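You operate a simulated robot arm through the tools that you are given. There is no shell and no other tool.

You are at the controls of a simulated two-armed robot. One attempt, no reset.

JOB
Give the yellow plug its blue seal and eject it.
Fine: push it home in the sealer, throw the lever once and bring it back; leave the plug in the socket; the other two plugs stay. Set down upright: what you pick out.

It is judged by the outcome, as a careful person would: the job done as asked, and still so three seconds after it is handed in. It fails if anything else is knocked over, pushed out of place, dropped, spilled or broken. Lids that push on must go on centred and level and be pressed home; caps that screw on are set level and turned clockwise until they are tight.

ROBOT AND FRAMES
Two 7-joint arms with fingered hands on one trunk that stands fixed in place. Base frame: the origin is at the foot of the trunk, x ahead of it, y to its left, z up. Readings come in mm, rad, newtons and seconds.
The left shoulder is at [80, 241, 1786], the right one opposite. With the tool pointing down near the work surface each hand reaches from about 100 to 780 mm from the base axis, measured 20 degrees to its own side. Payload 4.9 kg a hand.
The TCP of each hand is the grasp point between the finger pads, 32 mm short of the fingertips. In the tool frame z runs along the fingers and y along their closing line. The gripper opens to 200 mm; its body begins 89 mm behind the TCP. The gripper is a hand of 4 fingers: y runs from the thumb to the fingers, the wrist lies at [0, 0, -267] in the tool frame, and closing takes about 1.5 s.
Orientation is told as [roll, pitch, yaw] about the base's x, y, z axes, in that order, counted from this pose: with the fingers straight down and closing along the base's y, the tool's x points along the base's -x, its y along +y and its z along -z.

CONTROLS
- The arms move only by the tool send_rows. It takes "left_series", "right_series" or both (then of equal length, played together; a hand with none holds still); each is a list of rows, each a list of 6 numbers: the shift along the tool's x, y, z in mm, then the turn, a rotation vector about the tool's x, y, z in rad. In form: [[dx, dy, dz, wx, wy, wz], ...]. A call has 1 to 20 rows; each row shifts and turns the commanded pose from where the row before left it, along the tool's axes as they then stand. "left_gripper" and "right_gripper" are, for a hand that has rows, the finger opening in mm, from 0 to 200, set as the call begins (left out, the last holds). Rows are played at 5 a second. More than 50 mm and 0.15 rad between two rows, or a gripper value outside its range, and nothing of the call is played. A pose out of reach is approached as far as the arm can. The call stops where the force on the tool passes 40 N (or 10 N more than at its start, if that is more) or the arm is blocked; 0.2 s more then pass. The fingers move at their own pace (about 72 mm/s each) and stop on an object; they squeeze with about 27 N. The grip force told is the motor's: it shows also when the fingers shut on nothing. Time passes only in rows, and 0.2 s behind the last, so rows that do not move let the fingers close. It gives the time, the measured TCP pose, the force on the tool (base axes), the opening and the grip force at its end, in the units of the frame above (readings bear some noise), with the torque about the TCP (base axes, N m) and any sound that the robot's microphone picked up, and new pictures: "pictures" is both (left out), scene, wrist or none (wrist: the cameras of the hands that moved).
- Cameras (640 x 400 px; columns grow to the right, rows downward): "scene" is now at [93.3, -1.7, 1932.3]; the picture's right is [0.04, -1.00, -0.00], its down [-0.89, -0.04, -0.46] and it looks along [0.46, 0.02, -0.89] (base axes); focal length 309 px, centre (320, 200). "left" rides on the left gripper at [-69, -69, -116] in its tool frame; the picture's right is [0.71, -0.71, 0.00], its down [0.54, 0.54, -0.64] and it looks along [0.45, 0.45, 0.77] (tool axes); focal length 226 px, centre (320, 200). "right" rides on the right gripper at [69, -69, -116] in its tool frame; the picture's right is [0.71, 0.71, 0.00], its down [-0.54, 0.54, -0.64] and it looks along [-0.45, 0.45, 0.77] (tool axes); focal length 226 px, centre (320, 200). There is no depth. A picture from a camera that has moved, and an enlarged one, comes with that camera's place and axes in the base frame and with its lens. The place of the scene camera against the robot may be out by one fixed shift of up to 12 mm in any direction.
- slide_trunk(by): slides the trunk up (or, below 0, down) by that many mm; the arms and the scene camera ride with it, the base frame stays. It gives what a move gives, with no picture.
- set_grasp(shape, hand): the hand has 4 fingers and takes this shape, open, in about a second: jaw (thumb against the fingers, like two jaws); tri (thumb and two fingers); tip (a fingertip pinch); poke (one finger out to press); point (the index stretched); flat (the hand flat); cup (the hand cupped); fist (a fist). The gripper value then closes the fingers along that shape, each until it touches; the sizes above hold for jaw. It gives what a move gives, with no picture.
- head_to(pan, tilt): turns the head with the scene camera to pan (to the left, within 1.501 rad either way) and tilt (down, from -0.506 to 1.204), counted from straight ahead of the robot. It gives what a move gives, and a new picture of the scene camera.
- zoom(camera, box): a new picture of the part [left, top, right, bottom] of that camera's present view, enlarged. The clock stands still meanwhile.
- sign_off(): hands the job in; it is judged then, once.

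Places have to be worked out from the pictures, the camera data and where the tool is seen. Open the grippers and draw the arms clear of the work before you hand the job in, unless the task says otherwise.

The tools are called after "Emit:" by a JSON object that holds its "fn" and its "kwargs". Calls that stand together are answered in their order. send_rows: Moves the arms, as the interface text tells. Its arguments: {"type":"object","properties":{"left_series":{"type":"array","items":{"type":"array","items":{"type":"number"}}},"left_gripper":{"type":"number"},"right_series":{"type":"array","items":{"type":"array","items":{"type":"number"}}},"right_gripper":{"type":"number"},"pictures":{"type":"string","enum":["both","scene","wrist","none"]}},"required":[]} The other tools are called the same way: slide_trunk (by) moves the trunk up or down; set_grasp (shape, hand) gives the hand a shape; head_to (pan, tilt) turns the head that bears the scene camera; zoom (camera, box) takes an enlarged picture of a part of a camera's view; sign_off () hands the job in.

At the start:

```text
t: 0.0
left_position: [561.6, 173.7, 1104.8]
left_orientation: [0.001, -0.001, 0.0]
left_contact_force: [-0.6, 0.0, -0.1]
left_ft_torque: [-0.02, -0.04, 0.0]
left_finger_gap: 199.6
left_grip_force: 0.1
left_shape: jaw
right_position: [623.3, -333.0, 1115.8]
right_orientation: [0.0, 0.0, 0.0]
right_contact_force: [0.3, 0.3, -0.5]
right_ft_torque: [0.02, 0.0, 0.05]
right_finger_gap: 200.1
right_grip_force: 0.1
right_shape: jaw
trunk travel left (down, up): [-693.0, 147.0]
head pan, tilt (commanded): [0.044, 1.089]
```

scene: 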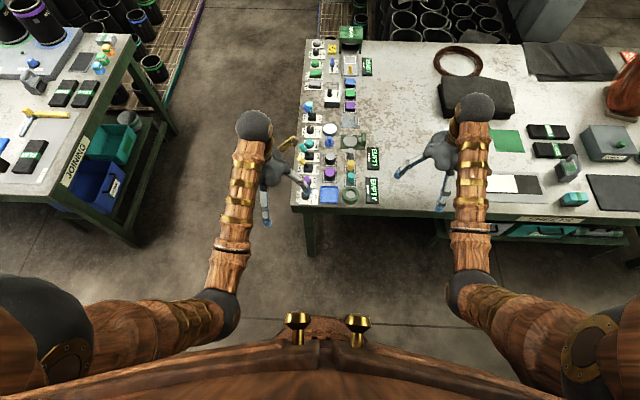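
right: 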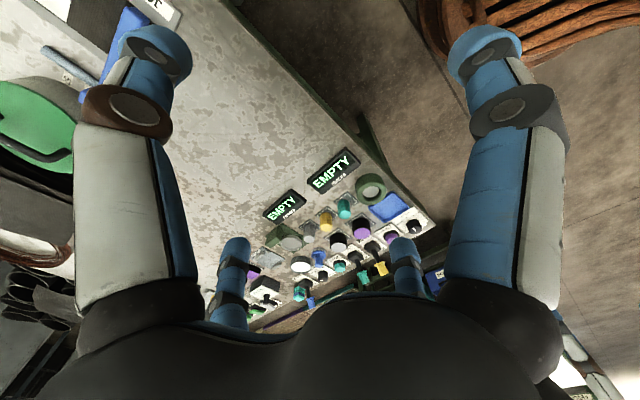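
left: 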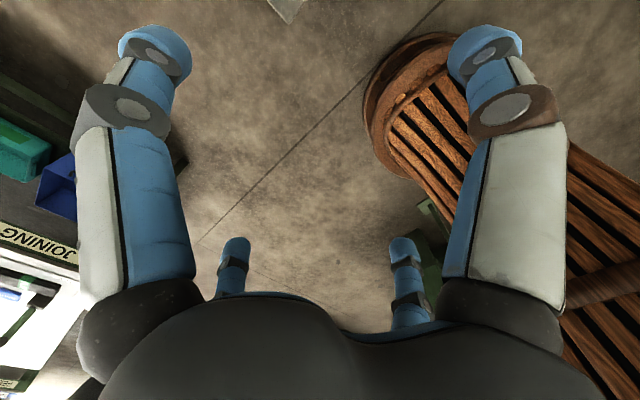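

The scene shows a bench with a strip of fixtures and another bench on the left labelled "JOINING". I'll zoom in on both to find the yellow plug and the sealer.

Emit:
{"fn": "zoom", "kwargs": {"camera": "scene", "box": [280, 20, 400, 210]}}

Emit:
{"fn": "zoom", "kwargs": {"camera": "scene", "box": [0, 20, 180, 220]}}

Emit:
{"fn": "zoom", "kwargs": {"camera": "scene", "box": [430, 20, 640, 220]}}

```text
2.11 times, centred on (340, 115) of scene
camera zoom: at [93.3, -1.7, 1932.3], right [0.04, -1.0, 0.0], down [-0.89, -0.04, -0.46], along [0.46, 0.02, -0.89], focal length 651 px, centre (278, 379)
```

zoom: 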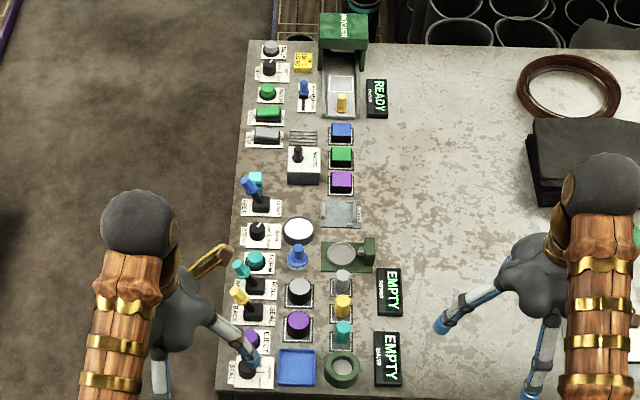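

```text
2.00 times, centred on (90, 120) of scene
camera zoom: at [93.3, -1.7, 1932.3], right [0.04, -1.0, 0.0], down [-0.89, -0.04, -0.46], along [0.46, 0.02, -0.89], focal length 618 px, centre (780, 360)
```

zoom: 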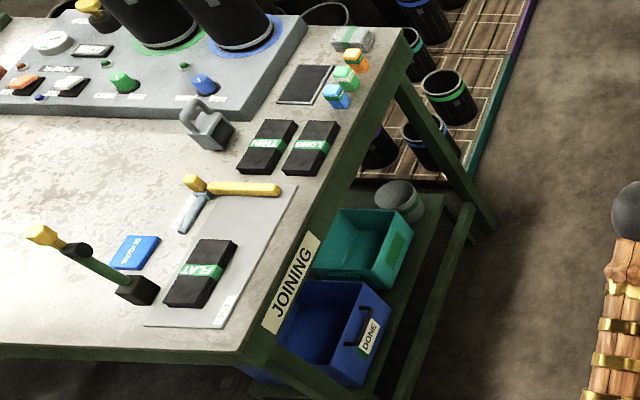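

```text
2.00 times, centred on (535, 120) of scene
camera zoom: at [93.3, -1.7, 1932.3], right [0.04, -1.0, 0.0], down [-0.89, -0.04, -0.46], along [0.46, 0.02, -0.89], focal length 618 px, centre (-110, 360)
```

zoom: 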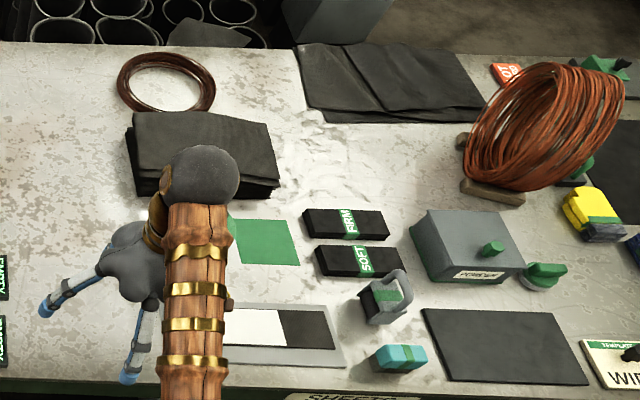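

The fixtures are small, so I'll enlarge the near part of the strip to read the labels.

Emit:
{"fn": "zoom", "kwargs": {"camera": "scene", "box": [285, 130, 395, 210]}}

Emit:
{"fn": "zoom", "kwargs": {"camera": "scene", "box": [285, 80, 395, 150]}}

Emit:
{"fn": "zoom", "kwargs": {"camera": "scene", "box": [290, 20, 400, 90]}}

Emit:
{"fn": "zoom", "kwargs": {"camera": "right", "box": [200, 130, 460, 330]}}

```text
5.00 times, centred on (340, 170) of scene
camera zoom: at [93.3, -1.7, 1932.3], right [0.04, -1.0, 0.0], down [-0.89, -0.04, -0.46], along [0.46, 0.02, -0.89], focal length 1546 px, centre (220, 350)
```

zoom: 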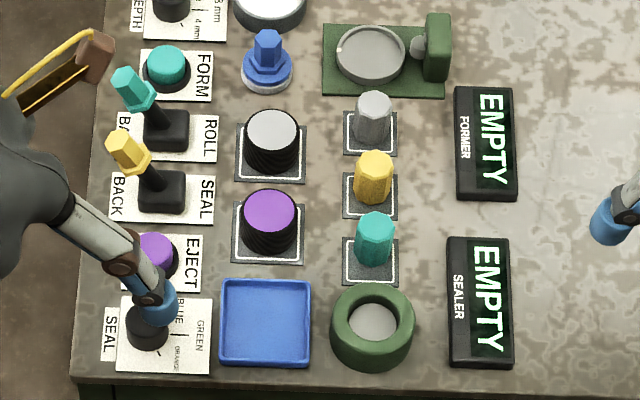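

```text
5.71 times, centred on (340, 115) of scene
camera zoom: at [93.3, -1.7, 1932.3], right [0.04, -1.0, 0.0], down [-0.89, -0.04, -0.46], along [0.46, 0.02, -0.89], focal length 1767 px, centre (206, 686)
```

zoom: 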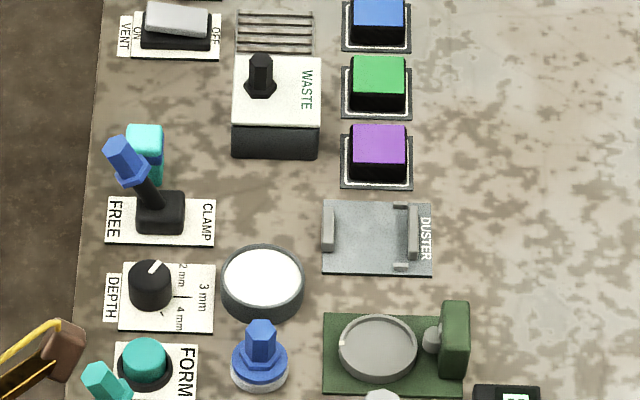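

```text
5.71 times, centred on (345, 55) of scene
camera zoom: at [93.3, -1.7, 1932.3], right [0.04, -1.0, 0.0], down [-0.89, -0.04, -0.46], along [0.46, 0.02, -0.89], focal length 1767 px, centre (177, 1029)
```

zoom: 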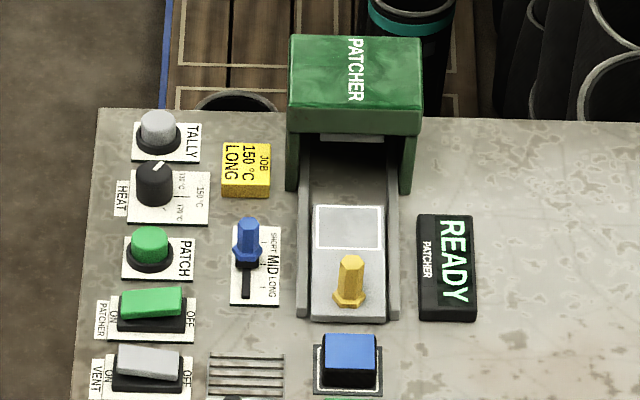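

```text
2.00 times, centred on (330, 230) of right
camera zoom: at [555.1, -402.0, 1231.4], right [-0.71, 0.71, 0.0], down [0.54, 0.54, 0.64], along [0.45, 0.45, -0.77], focal length 452 px, centre (300, 140)
```

zoom: 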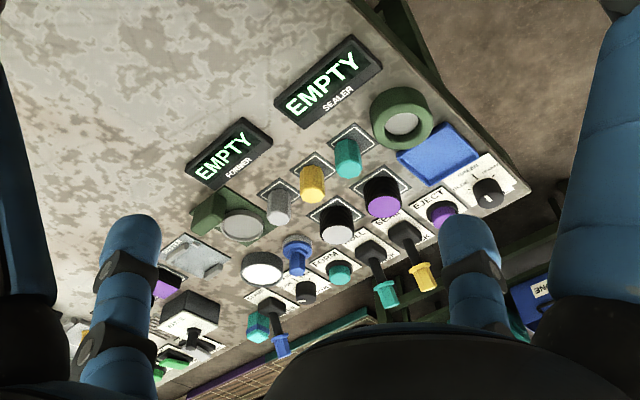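

Labels are clear: sealer socket is the green ring at the near end, with its yellow SEAL lever, purple EJECT button, and SEAL colour dial (BLUE/ORANGE/GREEN). I'll look at the hand geometry before planning the grasp.

Emit:
{"fn": "zoom", "kwargs": {"camera": "scene", "box": [370, 80, 520, 230]}}

Emit:
{"fn": "zoom", "kwargs": {"camera": "scene", "box": [210, 90, 350, 240]}}

Emit:
{"fn": "zoom", "kwargs": {"camera": "right", "box": [320, 150, 450, 250]}}

```text
2.67 times, centred on (445, 155) of scene
camera zoom: at [93.3, -1.7, 1932.3], right [0.04, -1.0, 0.0], down [-0.89, -0.04, -0.46], along [0.46, 0.02, -0.89], focal length 825 px, centre (-13, 320)
```

zoom: 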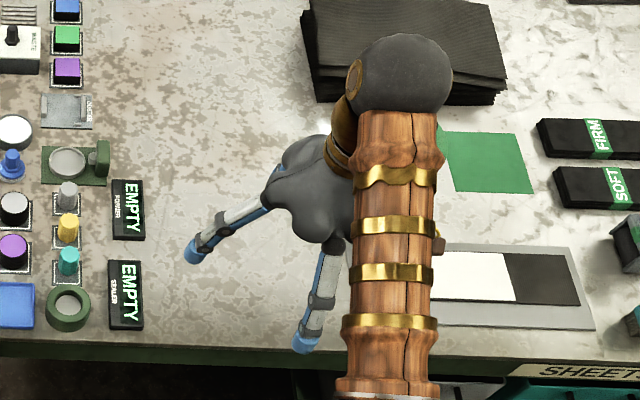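

```text
2.67 times, centred on (280, 165) of scene
camera zoom: at [93.3, -1.7, 1932.3], right [0.04, -1.0, 0.0], down [-0.89, -0.04, -0.46], along [0.46, 0.02, -0.89], focal length 825 px, centre (427, 293)
```

zoom: 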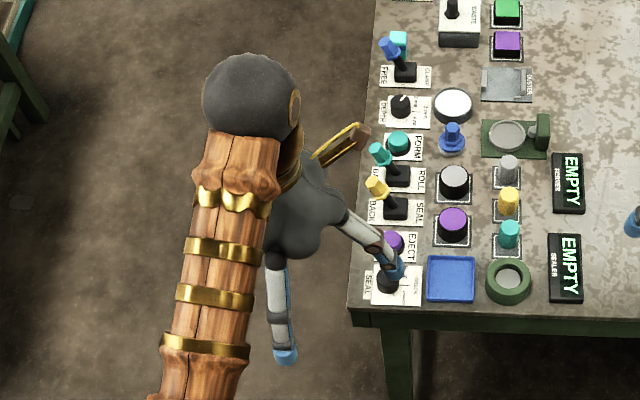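

```text
4.00 times, centred on (385, 200) of right
camera zoom: at [555.1, -402.0, 1231.4], right [-0.71, 0.71, 0.0], down [0.54, 0.54, 0.64], along [0.45, 0.45, -0.77], focal length 904 px, centre (60, 200)
```

zoom: 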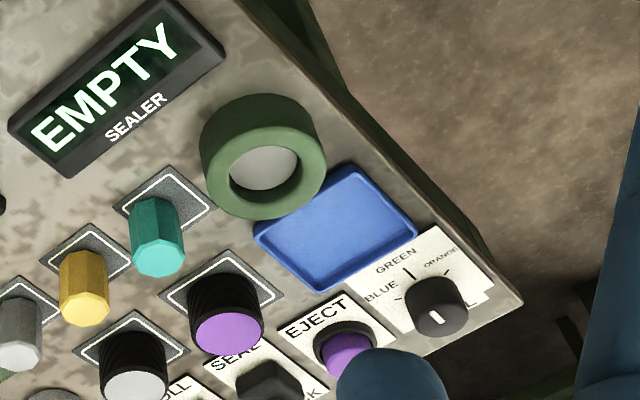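

The hand is a four-fingered one with fingers about 100 mm out on ±x and ±y. The plugs look to be at x≈800, beyond reach at this trunk height, so I'll raise both hands first and then lower the trunk.

Emit:
{"fn": "send_rows", "kwargs": {"left_series": [[0, 15, -45, 0, 0, 0], [0, 15, -45, 0, 0, 0], [0, 15, -45, 0, 0, 0], [0, 15, -45, 0, 0, 0], [0, 15, -45, 0, 0, 0], [0, 15, -45, 0, 0, 0]], "right_series": [[0, 0, -45, 0, 0, 0], [0, 0, -45, 0, 0, 0], [0, 0, -45, 0, 0, 0], [0, 0, -45, 0, 0, 0], [0, 0, -45, 0, 0, 0], [0, 0, -45, 0, 0, 0]], "pictures": "both"}}

```text
t: 1.4
left_position: [559.7, 172.6, 1104.9]
left_orientation: [-0.001, 0.0, 0.001]
left_contact_force: [-0.1, 0.4, -1.3]
left_ft_torque: [0.01, 0.01, -0.02]
left_finger_gap: 200.2
left_grip_force: 0.0
left_shape: jaw
left hand out of reach, approached as far as the arm can: row 1, 2, 3, 4, 5, 6
right_position: [622.1, -334.2, 1386.2]
right_orientation: [0.0, 0.002, 0.001]
right_contact_force: [0.4, -1.0, 0.8]
right_ft_torque: [0.01, -0.04, 0.02]
right_finger_gap: 199.8
right_grip_force: 0.1
right_shape: jaw
trunk travel left (down, up): [-693.0, 147.0]
head pan, tilt (commanded): [0.044, 1.089]
camera scene: at [91.7, -2.5, 1932.2], right [0.04, -1.0, 0.0], down [-0.89, -0.04, -0.46], along [0.46, 0.02, -0.89], focal length 309 px, centre (320, 200)
camera right: at [553.8, -403.1, 1501.6], right [-0.71, 0.71, 0.0], down [0.54, 0.54, 0.64], along [0.45, 0.45, -0.77], focal length 226 px, centre (320, 200)
camera left: at [627.1, 104.1, 1220.0], right [-0.71, -0.71, 0.0], down [-0.54, 0.54, 0.64], along [-0.45, 0.46, -0.77], focal length 226 px, centre (320, 200)
```

scene: 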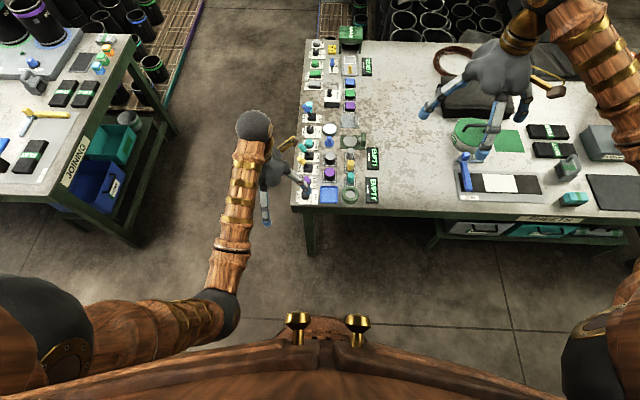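
right: 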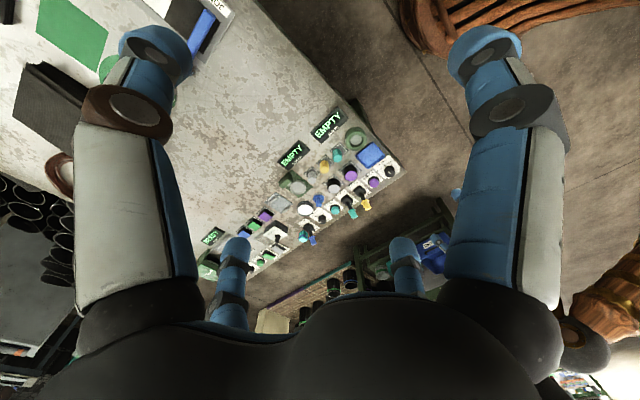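
left: 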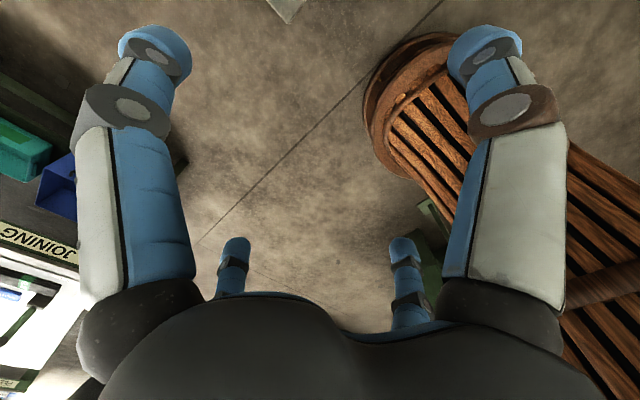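

The right hand rose, but the left reported out of reach for this motion. I'll try the left hand moving sideways and up separately to see what is possible.

Emit:
{"fn": "send_rows", "kwargs": {"left_series": [[0, 0, -30, 0, 0, 0], [0, 0, -30, 0, 0, 0]], "pictures": "none"}}

Emit:
{"fn": "send_rows", "kwargs": {"left_series": [[0, 30, 0, 0, 0, 0], [0, 30, 0, 0, 0, 0], [0, 30, 0, 0, 0, 0]], "pictures": "none"}}

```text
t: 2.0
left_position: [581.7, 153.5, 1129.2]
left_orientation: [-0.035, -0.043, -0.003]
left_contact_force: [0.7, -0.1, -0.7]
left_ft_torque: [0.0, -0.01, 0.01]
left_finger_gap: 200.1
left_grip_force: 0.0
left_shape: jaw
left hand out of reach, approached as far as the arm can: row 1, 2
right_position: [624.9, -333.6, 1386.1]
right_orientation: [0.001, 0.0, 0.0]
right_contact_force: [-0.1, 0.3, -0.5]
right_ft_torque: [-0.01, -0.02, 0.01]
right_finger_gap: 200.1
right_grip_force: 0.1
right_shape: jaw
trunk travel left (down, up): [-693.0, 147.0]
head pan, tilt (commanded): [0.044, 1.089]
```

```text
t: 2.8
left_position: [580.5, 244.7, 1125.4]
left_orientation: [-0.034, -0.043, 0.0]
left_contact_force: [-0.3, -0.3, 0.3]
left_ft_torque: [-0.03, 0.0, 0.0]
left_finger_gap: 199.7
left_grip_force: 0.1
left_shape: jaw
right_position: [624.2, -332.1, 1386.2]
right_orientation: [0.002, 0.001, 0.001]
right_contact_force: [-0.2, 0.9, 0.2]
right_ft_torque: [0.0, -0.05, -0.03]
right_finger_gap: 199.7
right_grip_force: 0.1
right_shape: jaw
trunk travel left (down, up): [-693.0, 147.0]
head pan, tilt (commanded): [0.044, 1.089]
```

Sideways works. I'll try raising the left hand now that it is further out.

Emit:
{"fn": "send_rows", "kwargs": {"left_series": [[-20, 0, -30, 0, 0, 0], [-20, 0, -30, 0, 0, 0], [-20, 0, -30, 0, 0, 0]], "pictures": "scene"}}

```text
t: 3.6
left_position: [636.0, 230.1, 1195.9]
left_orientation: [-0.068, -0.101, -0.007]
left_contact_force: [-0.6, 0.3, -0.6]
left_ft_torque: [-0.01, -0.02, -0.01]
left_finger_gap: 200.0
left_grip_force: 0.0
left_shape: jaw
left hand out of reach, approached as far as the arm can: row 1, 2
right_position: [624.0, -329.0, 1387.2]
right_orientation: [-0.003, 0.0, 0.0]
right_contact_force: [0.1, 0.4, 0.1]
right_ft_torque: [-0.02, 0.04, -0.02]
right_finger_gap: 199.6
right_grip_force: 0.0
right_shape: jaw
trunk travel left (down, up): [-693.0, 147.0]
head pan, tilt (commanded): [0.044, 1.089]
camera scene: at [92.5, 2.5, 1932.2], right [0.04, -1.0, 0.0], down [-0.89, -0.04, -0.46], along [0.46, 0.02, -0.89], focal length 309 px, centre (320, 200)
```

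scene: 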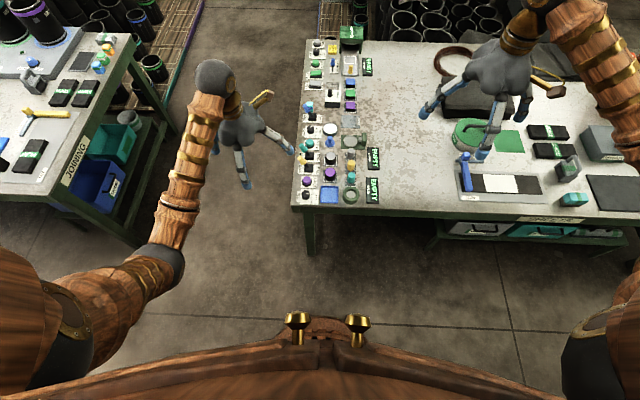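

The left hand is now over the aisle, clear of the panel. I'll shift it further out and lower the trunk in steps while watching readings.

Emit:
{"fn": "send_rows", "kwargs": {"left_series": [[0, 30, 0, 0, 0, 0], [0, 30, 0, 0, 0, 0], [0, 30, -10, 0, 0, 0]], "pictures": "none"}}

Emit:
{"fn": "slide_trunk", "kwargs": {"by": -150}}

Emit:
{"fn": "send_rows", "kwargs": {"left_series": [[0, 0, -20, 0, 0, 0], [0, 0, -20, 0, 0, 0], [0, 0, -20, 0, 0, 0]], "pictures": "both"}}

```text
t: 4.4
left_position: [636.2, 320.7, 1202.6]
left_orientation: [-0.068, -0.103, -0.005]
left_contact_force: [0.6, 0.2, -0.7]
left_ft_torque: [-0.01, 0.03, 0.02]
left_finger_gap: 199.7
left_grip_force: 0.1
left_shape: jaw
right_position: [623.8, -330.5, 1385.3]
right_orientation: [-0.003, 0.0, 0.001]
right_contact_force: [-0.4, 0.0, -0.2]
right_ft_torque: [-0.01, 0.01, 0.0]
right_finger_gap: 199.9
right_grip_force: 0.1
right_shape: jaw
trunk travel left (down, up): [-693.0, 147.0]
head pan, tilt (commanded): [0.044, 1.089]
```

```text
t: 6.2
left_position: [635.3, 317.2, 1054.0]
left_orientation: [-0.066, -0.103, -0.005]
left_contact_force: [-0.2, 0.3, 0.1]
left_ft_torque: [-0.02, -0.01, 0.01]
left_finger_gap: 200.0
left_grip_force: 0.1
left_shape: jaw
right_position: [624.7, -334.1, 1235.1]
right_orientation: [-0.001, -0.001, 0.0]
right_contact_force: [0.3, -0.1, -0.6]
right_ft_torque: [0.01, -0.01, -0.05]
right_finger_gap: 200.0
right_grip_force: 0.1
right_shape: jaw
trunk travel left (down, up): [-543.0, 297.0]
head pan, tilt (commanded): [0.044, 1.089]
```

```text
t: 7.0
left_position: [628.5, 322.0, 1113.9]
left_orientation: [-0.066, -0.1, -0.004]
left_contact_force: [-0.2, 0.1, 0.1]
left_ft_torque: [0.01, -0.01, 0.0]
left_finger_gap: 200.4
left_grip_force: 0.0
left_shape: jaw
right_position: [623.9, -333.2, 1235.3]
right_orientation: [0.0, 0.001, 0.0]
right_contact_force: [0.7, 0.1, 0.1]
right_ft_torque: [-0.01, -0.01, 0.02]
right_finger_gap: 199.8
right_grip_force: 0.1
right_shape: jaw
trunk travel left (down, up): [-543.0, 297.0]
head pan, tilt (commanded): [0.044, 1.089]
camera scene: at [93.2, -1.7, 1782.2], right [0.04, -1.0, 0.0], down [-0.89, -0.04, -0.46], along [0.46, 0.02, -0.89], focal length 309 px, centre (320, 200)
camera left: at [684.2, 261.2, 1239.4], right [-0.71, -0.7, -0.02], down [-0.6, 0.59, 0.55], along [-0.37, 0.4, -0.84], focal length 226 px, centre (320, 200)
```

scene: 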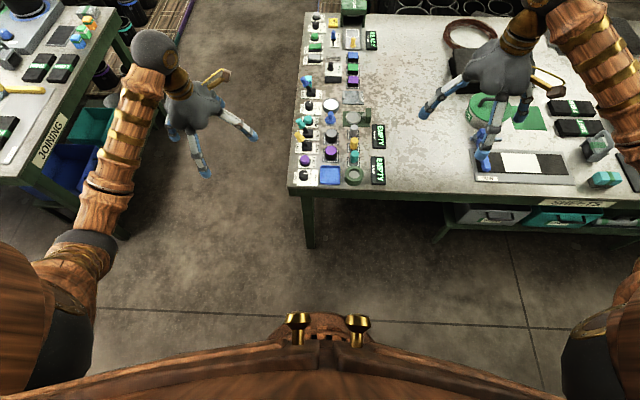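
left: 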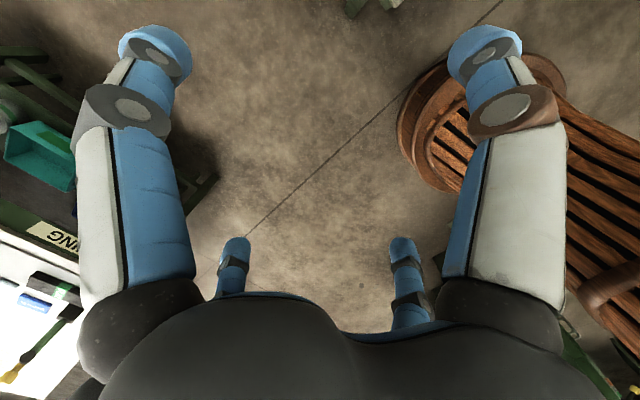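

All is clear. I'll lower the trunk another 150 mm; the left hand stays over the aisle and the right hand stays high above the bench.

Emit:
{"fn": "slide_trunk", "kwargs": {"by": -150}}

Emit:
{"fn": "head_to", "kwargs": {"pan": -0.05, "tilt": 0.85}}

```text
t: 8.7
left_position: [629.7, 322.2, 962.0]
left_orientation: [-0.065, -0.1, -0.006]
left_contact_force: [-0.1, 0.0, 0.1]
left_ft_torque: [-0.02, -0.02, 0.03]
left_finger_gap: 200.1
left_grip_force: 0.1
left_shape: jaw
right_position: [624.0, -333.7, 1085.3]
right_orientation: [0.0, 0.001, -0.001]
right_contact_force: [0.1, 0.8, -0.5]
right_ft_torque: [0.01, -0.01, -0.02]
right_finger_gap: 199.9
right_grip_force: 0.0
right_shape: jaw
trunk travel left (down, up): [-393.0, 447.0]
head pan, tilt (commanded): [0.044, 1.089]
```

```text
t: 9.5
left_position: [630.1, 323.2, 961.6]
left_orientation: [-0.067, -0.102, -0.006]
left_contact_force: [-0.5, 0.9, -0.6]
left_ft_torque: [0.0, 0.0, 0.01]
left_finger_gap: 200.0
left_grip_force: 0.2
left_shape: jaw
right_position: [624.7, -335.1, 1085.8]
right_orientation: [0.001, -0.002, 0.0]
right_contact_force: [0.5, -0.4, -0.1]
right_ft_torque: [0.04, -0.03, -0.02]
right_finger_gap: 199.7
right_grip_force: 0.0
right_shape: jaw
trunk travel left (down, up): [-393.0, 447.0]
head pan, tilt (commanded): [-0.051, 0.85]
camera scene: at [107.5, -8.4, 1649.3], right [-0.05, -1.0, 0.0], down [-0.75, 0.04, -0.66], along [0.66, -0.03, -0.75], focal length 309 px, centre (320, 200)
```

scene: 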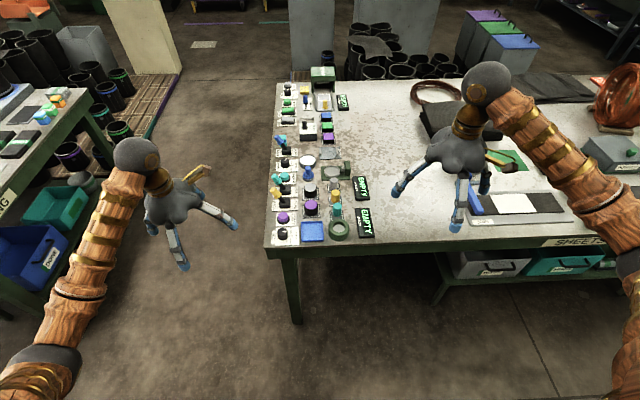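

Good view now. I'll zoom on the panel from the scene camera and move the right hand so its camera looks at the sealer area from up close.

Emit:
{"fn": "zoom", "kwargs": {"camera": "scene", "box": [255, 150, 395, 250]}}

Emit:
{"fn": "send_rows", "kwargs": {"right_series": [[0, 45, 0, 0, 0, 0], [0, 45, 0, 0, 0, 0], [0, 45, 0, 0, 0, 0]], "pictures": "wrist"}}

Emit:
{"fn": "zoom", "kwargs": {"camera": "right", "box": [180, 30, 460, 240]}}

```text
4.00 times, centred on (325, 200) of scene
camera zoom: at [107.5, -8.4, 1649.3], right [-0.05, -1.0, 0.0], down [-0.75, 0.04, -0.66], along [0.66, -0.03, -0.75], focal length 1237 px, centre (300, 200)
```

zoom: 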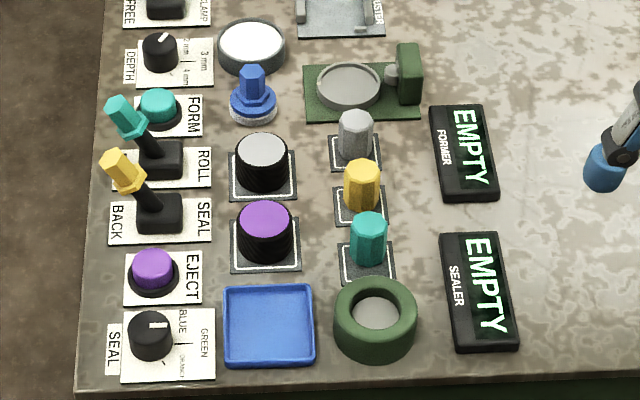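

```text
t: 10.3
left_position: [629.4, 323.5, 962.6]
left_orientation: [-0.069, -0.103, -0.006]
left_contact_force: [0.4, 0.0, 0.1]
left_ft_torque: [0.03, 0.02, 0.01]
left_finger_gap: 199.8
left_grip_force: 0.1
left_shape: jaw
right_position: [624.9, -199.2, 1085.9]
right_orientation: [-0.002, 0.0, -0.001]
right_contact_force: [0.5, -0.3, 0.3]
right_ft_torque: [0.01, 0.01, 0.01]
right_finger_gap: 199.7
right_grip_force: 0.1
right_shape: jaw
trunk travel left (down, up): [-393.0, 447.0]
head pan, tilt (commanded): [-0.051, 0.85]
camera right: at [555.0, -267.7, 1201.9], right [-0.71, 0.71, 0.0], down [0.54, 0.54, 0.64], along [0.45, 0.45, -0.77], focal length 226 px, centre (320, 200)
```

right: 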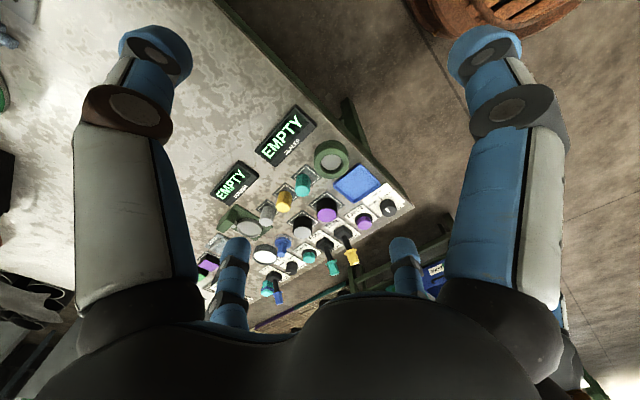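

```text
1.90 times, centred on (320, 135) of right
camera zoom: at [555.0, -267.7, 1201.9], right [-0.71, 0.71, 0.0], down [0.54, 0.54, 0.64], along [0.45, 0.45, -0.77], focal length 431 px, centre (320, 324)
```

zoom: 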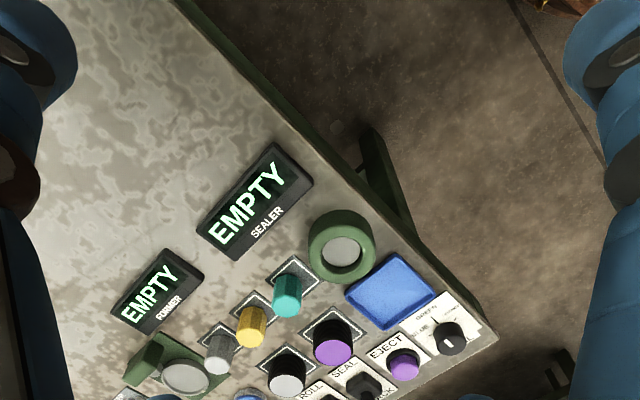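

The panel sits around z≈800–820, with the sealer ring near (697, -97). I'll check what the "tip" grasp shape looks like on the right hand, since the plugs stand close together.

Emit:
{"fn": "set_grasp", "kwargs": {"hand": "right", "shape": "tip"}}

Emit:
{"fn": "send_rows", "kwargs": {"right_series": [[-20, 0, 0, 0, 0, 0]], "pictures": "both"}}

```text
t: 11.2
left_position: [629.6, 320.5, 962.2]
left_orientation: [-0.066, -0.101, -0.006]
left_contact_force: [-0.1, 0.7, -0.2]
left_ft_torque: [0.0, 0.02, -0.02]
left_finger_gap: 199.9
left_grip_force: 0.0
left_shape: jaw
right_position: [623.6, -200.9, 1086.7]
right_orientation: [-0.001, 0.001, 0.001]
right_contact_force: [0.4, -0.8, -0.5]
right_ft_torque: [0.0, -0.01, -0.01]
right_finger_gap: 199.8
right_grip_force: 0.1
right_shape: tip
trunk travel left (down, up): [-393.0, 447.0]
head pan, tilt (commanded): [-0.051, 0.85]
```

```text
t: 11.6
left_position: [630.7, 323.0, 961.6]
left_orientation: [-0.067, -0.102, -0.005]
left_contact_force: [0.1, 0.1, 0.4]
left_ft_torque: [-0.02, 0.01, 0.01]
left_finger_gap: 199.9
left_grip_force: 0.0
left_shape: jaw
right_position: [643.9, -199.8, 1086.1]
right_orientation: [0.0, 0.002, 0.001]
right_contact_force: [-0.7, 1.0, -0.4]
right_ft_torque: [-0.04, 0.01, -0.02]
right_finger_gap: 199.7
right_grip_force: 0.1
right_shape: tip
trunk travel left (down, up): [-393.0, 447.0]
head pan, tilt (commanded): [-0.051, 0.85]
camera scene: at [108.9, -7.8, 1649.2], right [-0.05, -1.0, 0.0], down [-0.75, 0.04, -0.66], along [0.66, -0.03, -0.75], focal length 309 px, centre (320, 200)
camera right: at [575.7, -268.1, 1201.2], right [-0.71, 0.71, 0.0], down [0.54, 0.54, 0.64], along [0.45, 0.45, -0.77], focal length 226 px, centre (320, 200)
```

scene: 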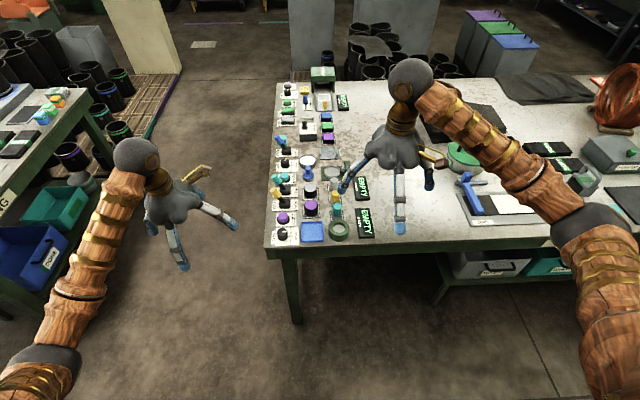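
right: 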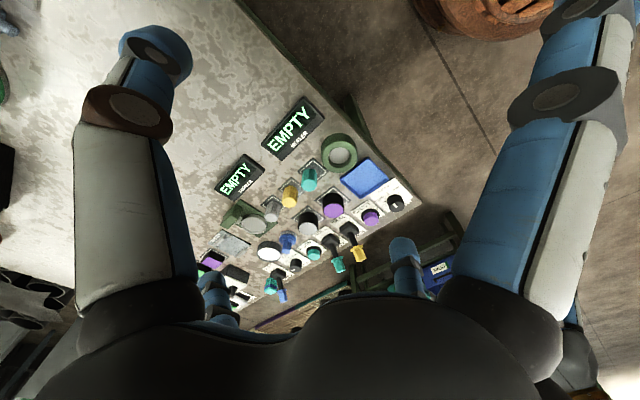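

In "tip" the ±x fingers splay outward. I'll close it to see how the thumb and opposing finger meet and what the other two do.

Emit:
{"fn": "send_rows", "kwargs": {"right_series": [[0, 0, 0, 0, 0, 0], [0, 0, 0, 0, 0, 0], [0, 0, 0, 0, 0, 0], [0, 0, 0, 0, 0, 0], [0, 0, 0, 0, 0, 0], [0, 0, 0, 0, 0, 0], [0, 0, 0, 0, 0, 0]], "right_gripper": 30, "pictures": "both"}}

Emit:
{"fn": "zoom", "kwargs": {"camera": "scene", "box": [320, 100, 480, 250]}}

```text
t: 13.2
left_position: [629.1, 322.8, 962.6]
left_orientation: [-0.066, -0.102, -0.004]
left_contact_force: [-0.5, 0.0, 0.2]
left_ft_torque: [-0.02, 0.0, -0.05]
left_finger_gap: 200.1
left_grip_force: 0.1
left_shape: jaw
right_position: [644.1, -199.2, 1086.1]
right_orientation: [0.0, 0.0, 0.001]
right_contact_force: [0.5, 0.0, -0.6]
right_ft_torque: [0.01, 0.01, 0.01]
right_finger_gap: 30.2
right_grip_force: 0.0
right_shape: tip
trunk travel left (down, up): [-393.0, 447.0]
head pan, tilt (commanded): [-0.051, 0.85]
camera scene: at [107.7, -8.3, 1649.3], right [-0.05, -1.0, 0.0], down [-0.75, 0.04, -0.66], along [0.66, -0.03, -0.75], focal length 309 px, centre (320, 200)
camera right: at [574.8, -268.4, 1201.6], right [-0.71, 0.71, 0.0], down [0.54, 0.54, 0.64], along [0.45, 0.45, -0.77], focal length 226 px, centre (320, 200)
```

scene: 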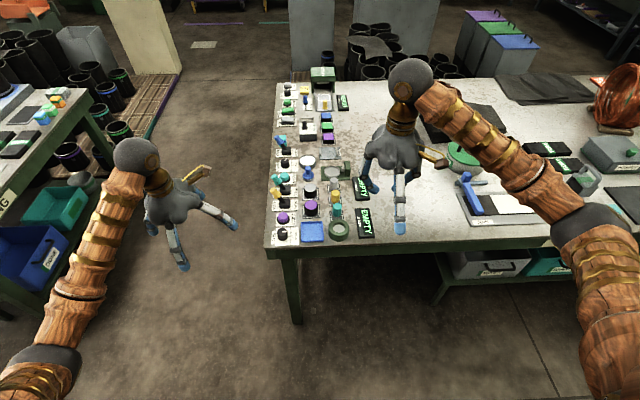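
right: 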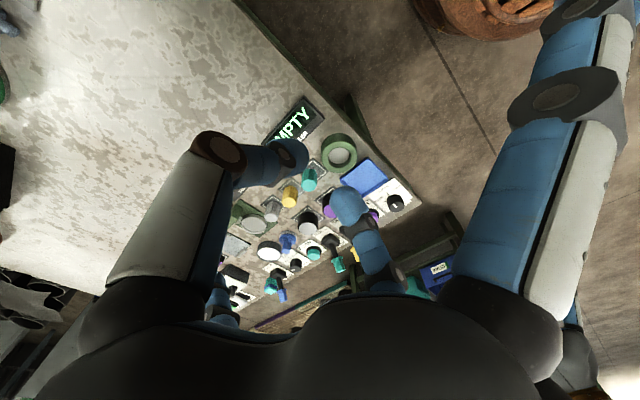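

```text
2.67 times, centred on (400, 175) of scene
camera zoom: at [107.7, -8.3, 1649.3], right [-0.05, -1.0, 0.0], down [-0.75, 0.04, -0.66], along [0.66, -0.03, -0.75], focal length 825 px, centre (107, 267)
```

zoom: 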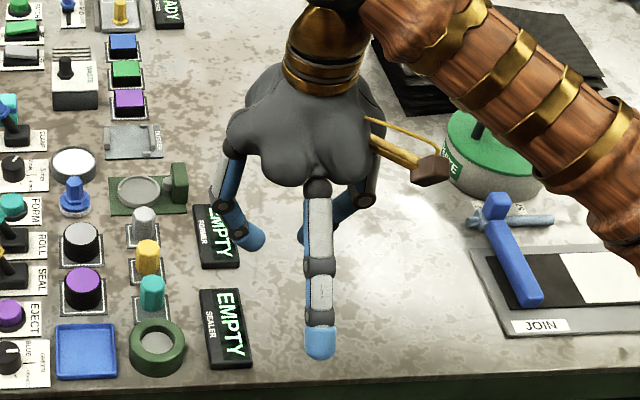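

The tip pinch works along y with the two spare fingers splayed well above the pinch level, which suits the plug row. I'll reopen partway and hover closer over the sealer/plug area for accurate measurement with the wrist camera.

Emit:
{"fn": "send_rows", "kwargs": {"right_series": [[-14, 20, 15, 0, 0, 0], [-14, 20, 15, 0, 0, 0], [-14, 20, 15, 0, 0, 0], [-14, 20, 15, 0, 0, 0], [0, 0, 0, 0, 0, 0], [0, 0, 0, 0, 0, 0]], "right_gripper": 120, "pictures": "wrist"}}

Emit:
{"fn": "zoom", "kwargs": {"camera": "right", "box": [180, 80, 460, 290]}}

```text
t: 14.6
left_position: [629.2, 322.9, 962.5]
left_orientation: [-0.067, -0.101, -0.003]
left_contact_force: [-0.5, 0.9, 0.1]
left_ft_torque: [-0.04, 0.01, -0.03]
left_finger_gap: 200.3
left_grip_force: 0.0
left_shape: jaw
right_position: [700.3, -119.8, 1025.8]
right_orientation: [0.0, -0.001, 0.0]
right_contact_force: [-0.5, 0.2, 0.5]
right_ft_torque: [-0.01, 0.02, 0.01]
right_finger_gap: 119.5
right_grip_force: 0.0
right_shape: tip
trunk travel left (down, up): [-393.0, 447.0]
head pan, tilt (commanded): [-0.051, 0.85]
camera right: at [630.8, -188.4, 1141.9], right [-0.71, 0.71, 0.0], down [0.54, 0.54, 0.64], along [0.45, 0.45, -0.77], focal length 226 px, centre (320, 200)
```

right: 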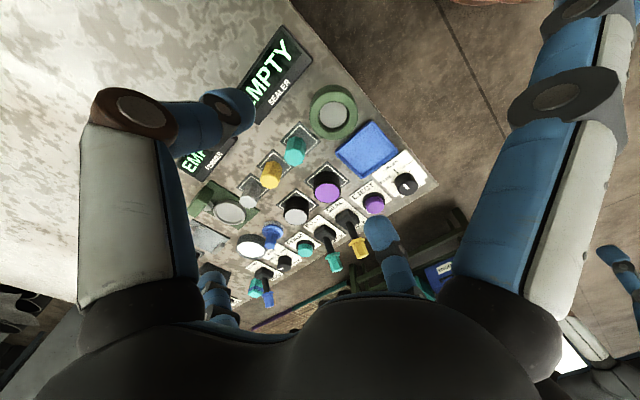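

```text
1.90 times, centred on (320, 185) of right
camera zoom: at [630.8, -188.4, 1141.9], right [-0.71, 0.71, 0.0], down [0.54, 0.54, 0.64], along [0.45, 0.45, -0.77], focal length 431 px, centre (320, 229)
```

zoom: 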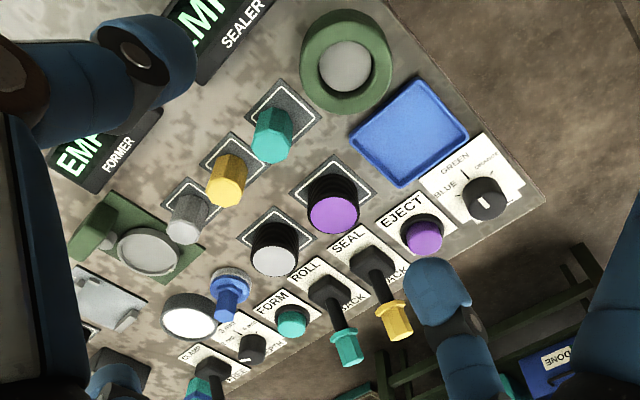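

I can see the dial well; I'll enlarge it to read its present pointer direction, and enlarge the scene view of the dial too.

Emit:
{"fn": "zoom", "kwargs": {"camera": "right", "box": [360, 140, 440, 210]}}

Emit:
{"fn": "zoom", "kwargs": {"camera": "scene", "box": [262, 205, 312, 250]}}

```text
5.71 times, centred on (400, 175) of right
camera zoom: at [630.8, -188.4, 1141.9], right [-0.71, 0.71, 0.0], down [0.54, 0.54, 0.64], along [0.45, 0.45, -0.77], focal length 1292 px, centre (-137, 343)
```

zoom: 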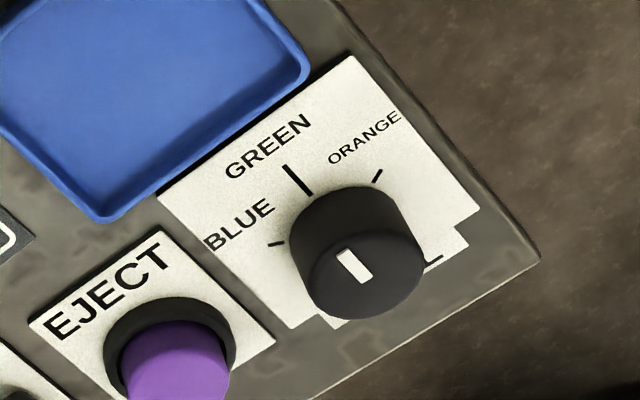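

```text
8.89 times, centred on (287, 228) of scene
camera zoom: at [107.6, -8.3, 1649.4], right [-0.05, -1.0, 0.0], down [-0.75, 0.04, -0.66], along [0.66, -0.03, -0.75], focal length 2749 px, centre (613, -44)
```

zoom: 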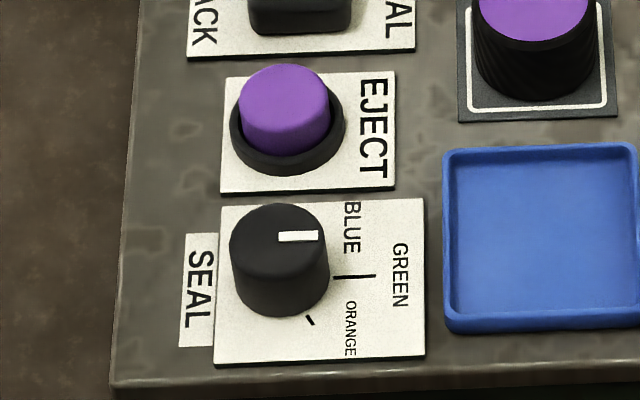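

The dial now points at GREEN (toward -y); BLUE is about 45° counter-clockwise as seen from above. Triangulation gives table z≈789, yellow plug top ≈(839,-95,837), cyan ≈(779,-95). Before going in, I'll test how the "jaw" shape closes, in the air.

Emit:
{"fn": "set_grasp", "kwargs": {"hand": "right", "shape": "jaw"}}

Emit:
{"fn": "send_rows", "kwargs": {"right_series": [[0, 0, 0, 0, 0, 0], [0, 0, 0, 0, 0, 0], [0, 0, 0, 0, 0, 0], [0, 0, 0, 0, 0, 0], [0, 0, 0, 0, 0, 0], [0, 0, 0, 0, 0, 0], [0, 0, 0, 0, 0, 0]], "right_gripper": 40, "pictures": "both"}}

Emit:
{"fn": "zoom", "kwargs": {"camera": "scene", "box": [280, 90, 440, 240]}}

```text
t: 15.5
left_position: [628.8, 321.7, 962.2]
left_orientation: [-0.066, -0.101, -0.005]
left_contact_force: [0.4, 1.0, 0.2]
left_ft_torque: [0.0, 0.03, 0.0]
left_finger_gap: 200.3
left_grip_force: 0.1
left_shape: jaw
right_position: [699.5, -118.0, 1025.4]
right_orientation: [0.0, 0.001, 0.0]
right_contact_force: [-0.4, 0.0, -0.2]
right_ft_torque: [0.02, 0.0, 0.02]
right_finger_gap: 200.1
right_grip_force: 0.1
right_shape: jaw
trunk travel left (down, up): [-393.0, 447.0]
head pan, tilt (commanded): [-0.051, 0.85]
```

```text
t: 17.1
left_position: [629.9, 322.2, 963.1]
left_orientation: [-0.067, -0.102, -0.006]
left_contact_force: [0.2, 0.2, -0.3]
left_ft_torque: [-0.02, 0.0, -0.02]
left_finger_gap: 199.8
left_grip_force: 0.0
left_shape: jaw
right_position: [699.7, -120.0, 1026.0]
right_orientation: [0.001, 0.0, 0.001]
right_contact_force: [-0.4, 0.6, 0.3]
right_ft_torque: [-0.04, 0.0, 0.0]
right_finger_gap: 40.4
right_grip_force: 0.0
right_shape: jaw
trunk travel left (down, up): [-393.0, 447.0]
head pan, tilt (commanded): [-0.051, 0.85]
camera scene: at [107.6, -8.3, 1649.4], right [-0.05, -1.0, 0.0], down [-0.75, 0.04, -0.66], along [0.66, -0.03, -0.75], focal length 309 px, centre (320, 200)
camera right: at [630.8, -188.4, 1142.0], right [-0.71, 0.71, 0.0], down [0.54, 0.54, 0.64], along [0.45, 0.45, -0.77], focal length 226 px, centre (320, 200)
```

scene: 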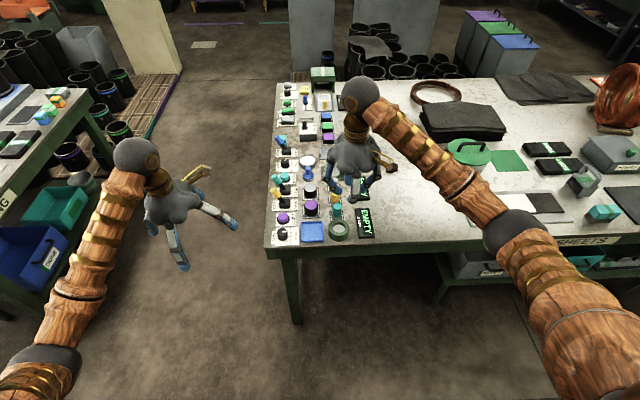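
right: 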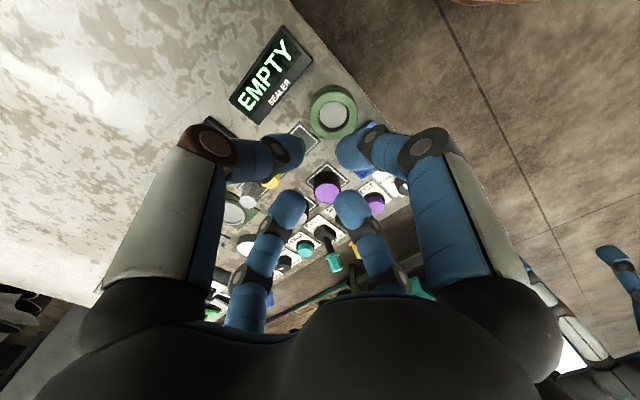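

```text
2.67 times, centred on (360, 165) of scene
camera zoom: at [107.6, -8.3, 1649.4], right [-0.05, -1.0, 0.0], down [-0.75, 0.04, -0.66], along [0.66, -0.03, -0.75], focal length 825 px, centre (213, 293)
```

zoom: 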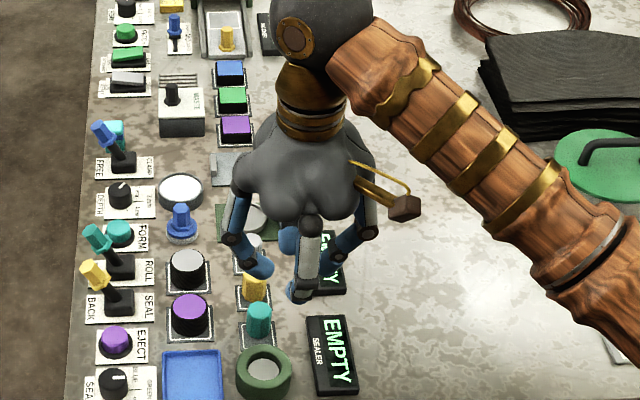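

In "jaw" all four fingers close radially like a chuck — ideal for both the dial knob and the plug if I yaw the hand so fingers go into the diagonals. I'll open up and hover over the dial to measure it from closer.

Emit:
{"fn": "send_rows", "kwargs": {"right_series": [[2, 40, 0, 0, 0, 0], [2, 40, 0, 0, 0, 0], [2, 40, 0, 0, 0, 0], [2, 40, 0, 0, 0, 0], [2, 40, 0, 0, 0, 0], [0, 0, 25, 0, 0, 0], [0, 0, 25, 0, 0, 0]], "right_gripper": 150, "pictures": "both"}}

Emit:
{"fn": "zoom", "kwargs": {"camera": "right", "box": [240, 100, 400, 220]}}

```text
t: 18.7
left_position: [628.9, 322.7, 962.0]
left_orientation: [-0.067, -0.102, -0.005]
left_contact_force: [0.7, 0.8, 0.7]
left_ft_torque: [-0.02, 0.03, -0.02]
left_finger_gap: 200.1
left_grip_force: 0.0
left_shape: jaw
right_position: [691.0, 81.2, 976.2]
right_orientation: [0.0, 0.0, 0.0]
right_contact_force: [-0.5, -0.8, -0.6]
right_ft_torque: [-0.02, 0.05, 0.01]
right_finger_gap: 149.9
right_grip_force: 0.0
right_shape: jaw
trunk travel left (down, up): [-393.0, 447.0]
head pan, tilt (commanded): [-0.051, 0.85]
camera scene: at [107.8, -7.8, 1649.4], right [-0.05, -1.0, 0.0], down [-0.75, 0.04, -0.66], along [0.66, -0.03, -0.75], focal length 309 px, centre (320, 200)
camera right: at [621.7, 13.2, 1090.9], right [-0.71, 0.71, 0.0], down [0.54, 0.54, 0.64], along [0.45, 0.45, -0.77], focal length 226 px, centre (320, 200)
```

scene: 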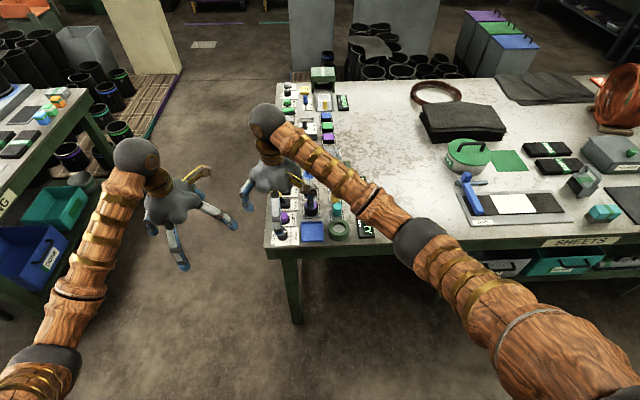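
right: 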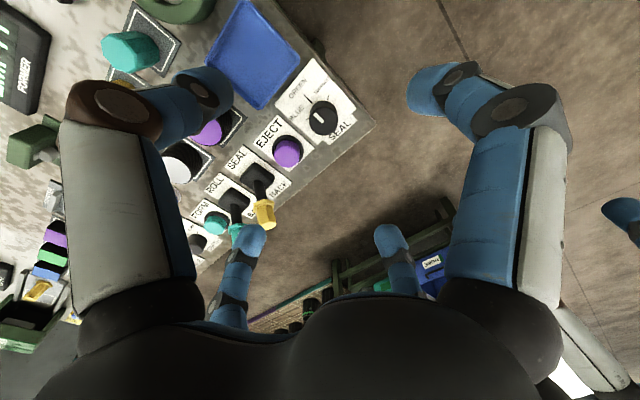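

```text
3.33 times, centred on (320, 160) of right
camera zoom: at [621.7, 13.2, 1090.9], right [-0.71, 0.71, 0.0], down [0.54, 0.54, 0.64], along [0.45, 0.45, -0.77], focal length 754 px, centre (320, 333)
```

zoom: 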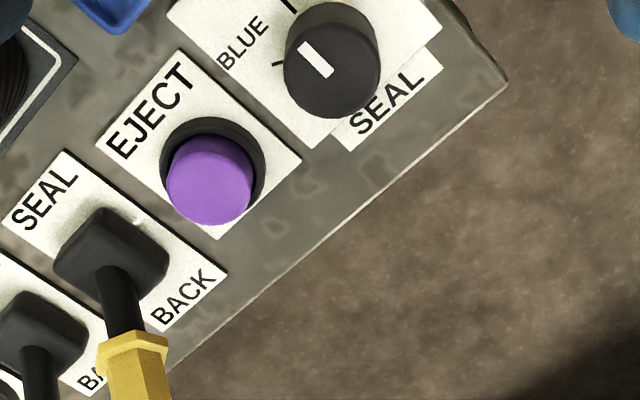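

The knob top is near (692, 89, ~817) and the EJECT button near (758, 86, ~816). I'll yaw the hand +22.5° so the fingers straddle the knob in the diagonals, narrow the opening, and descend to just above it.

Emit:
{"fn": "send_rows", "kwargs": {"right_series": [[-1, 8, 0, 0, 0, -0.131], [0, 0, 0, 0, 0, -0.131], [0, 0, 0, 0, 0, -0.131], [0, 0, 30, 0, 0, 0], [0, 0, 30, 0, 0, 0], [0, 0, 30, 0, 0, 0]], "right_gripper": 60, "pictures": "both"}}

Emit:
{"fn": "zoom", "kwargs": {"camera": "right", "box": [240, 100, 400, 220]}}

Emit:
{"fn": "zoom", "kwargs": {"camera": "scene", "box": [230, 150, 350, 250]}}

```text
t: 20.1
left_position: [629.0, 322.0, 962.8]
left_orientation: [-0.065, -0.101, -0.006]
left_contact_force: [-0.2, 0.4, -0.2]
left_ft_torque: [-0.04, 0.0, -0.02]
left_finger_gap: 200.0
left_grip_force: 0.0
left_shape: jaw
right_position: [691.0, 90.5, 885.4]
right_orientation: [0.0, 0.0, 0.396]
right_contact_force: [-0.4, 0.2, 0.1]
right_ft_torque: [0.04, 0.02, 0.01]
right_finger_gap: 60.4
right_grip_force: 0.1
right_shape: jaw
trunk travel left (down, up): [-393.0, 447.0]
head pan, tilt (commanded): [-0.051, 0.85]
camera scene: at [107.9, -8.1, 1649.4], right [-0.05, -1.0, 0.0], down [-0.75, 0.04, -0.66], along [0.66, -0.03, -0.75], focal length 309 px, centre (320, 200)
camera right: at [654.3, -0.3, 1000.7], right [-0.92, 0.38, 0.0], down [0.29, 0.71, 0.64], along [0.25, 0.59, -0.77], focal length 226 px, centre (320, 200)
```

scene: 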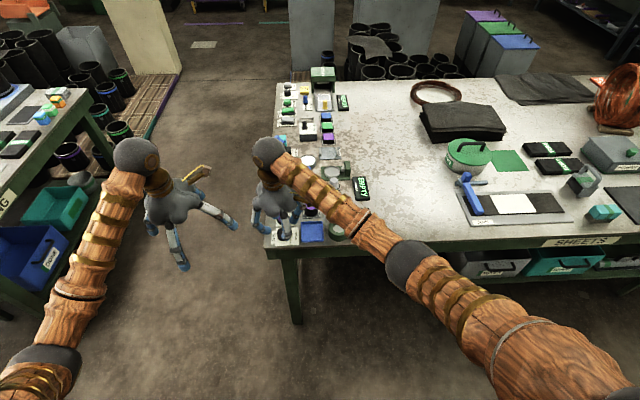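
right: 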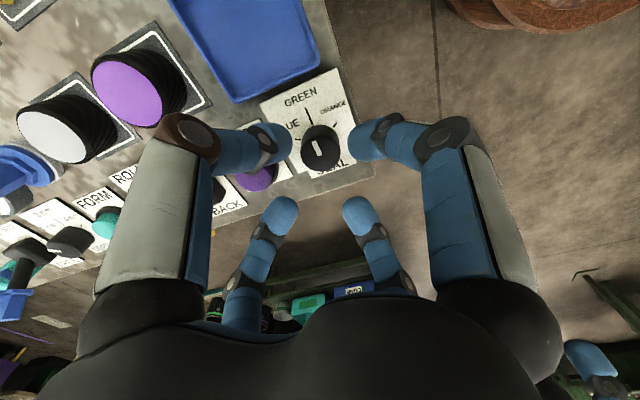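

```text
3.33 times, centred on (320, 160) of right
camera zoom: at [654.3, -0.3, 1000.7], right [-0.92, 0.38, 0.0], down [0.29, 0.71, 0.64], along [0.25, 0.59, -0.77], focal length 754 px, centre (320, 333)
```

zoom: 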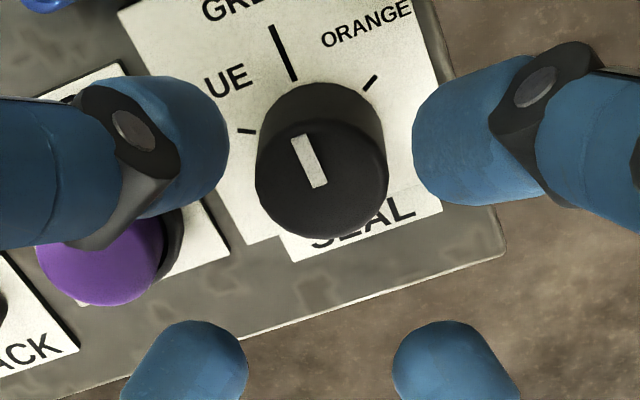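

```text
4.00 times, centred on (290, 200) of scene
camera zoom: at [107.9, -8.1, 1649.4], right [-0.05, -1.0, 0.0], down [-0.75, 0.04, -0.66], along [0.66, -0.03, -0.75], focal length 1237 px, centre (440, 200)
```

zoom: 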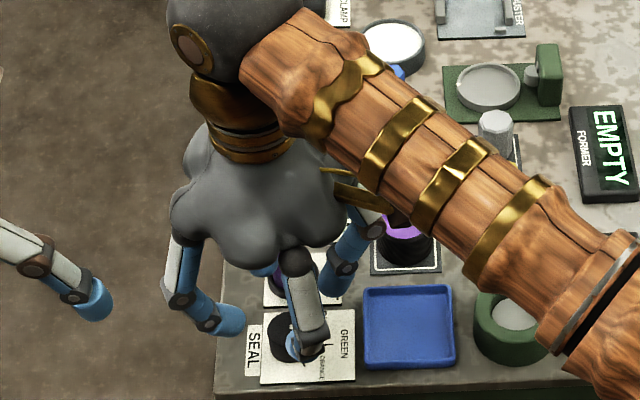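

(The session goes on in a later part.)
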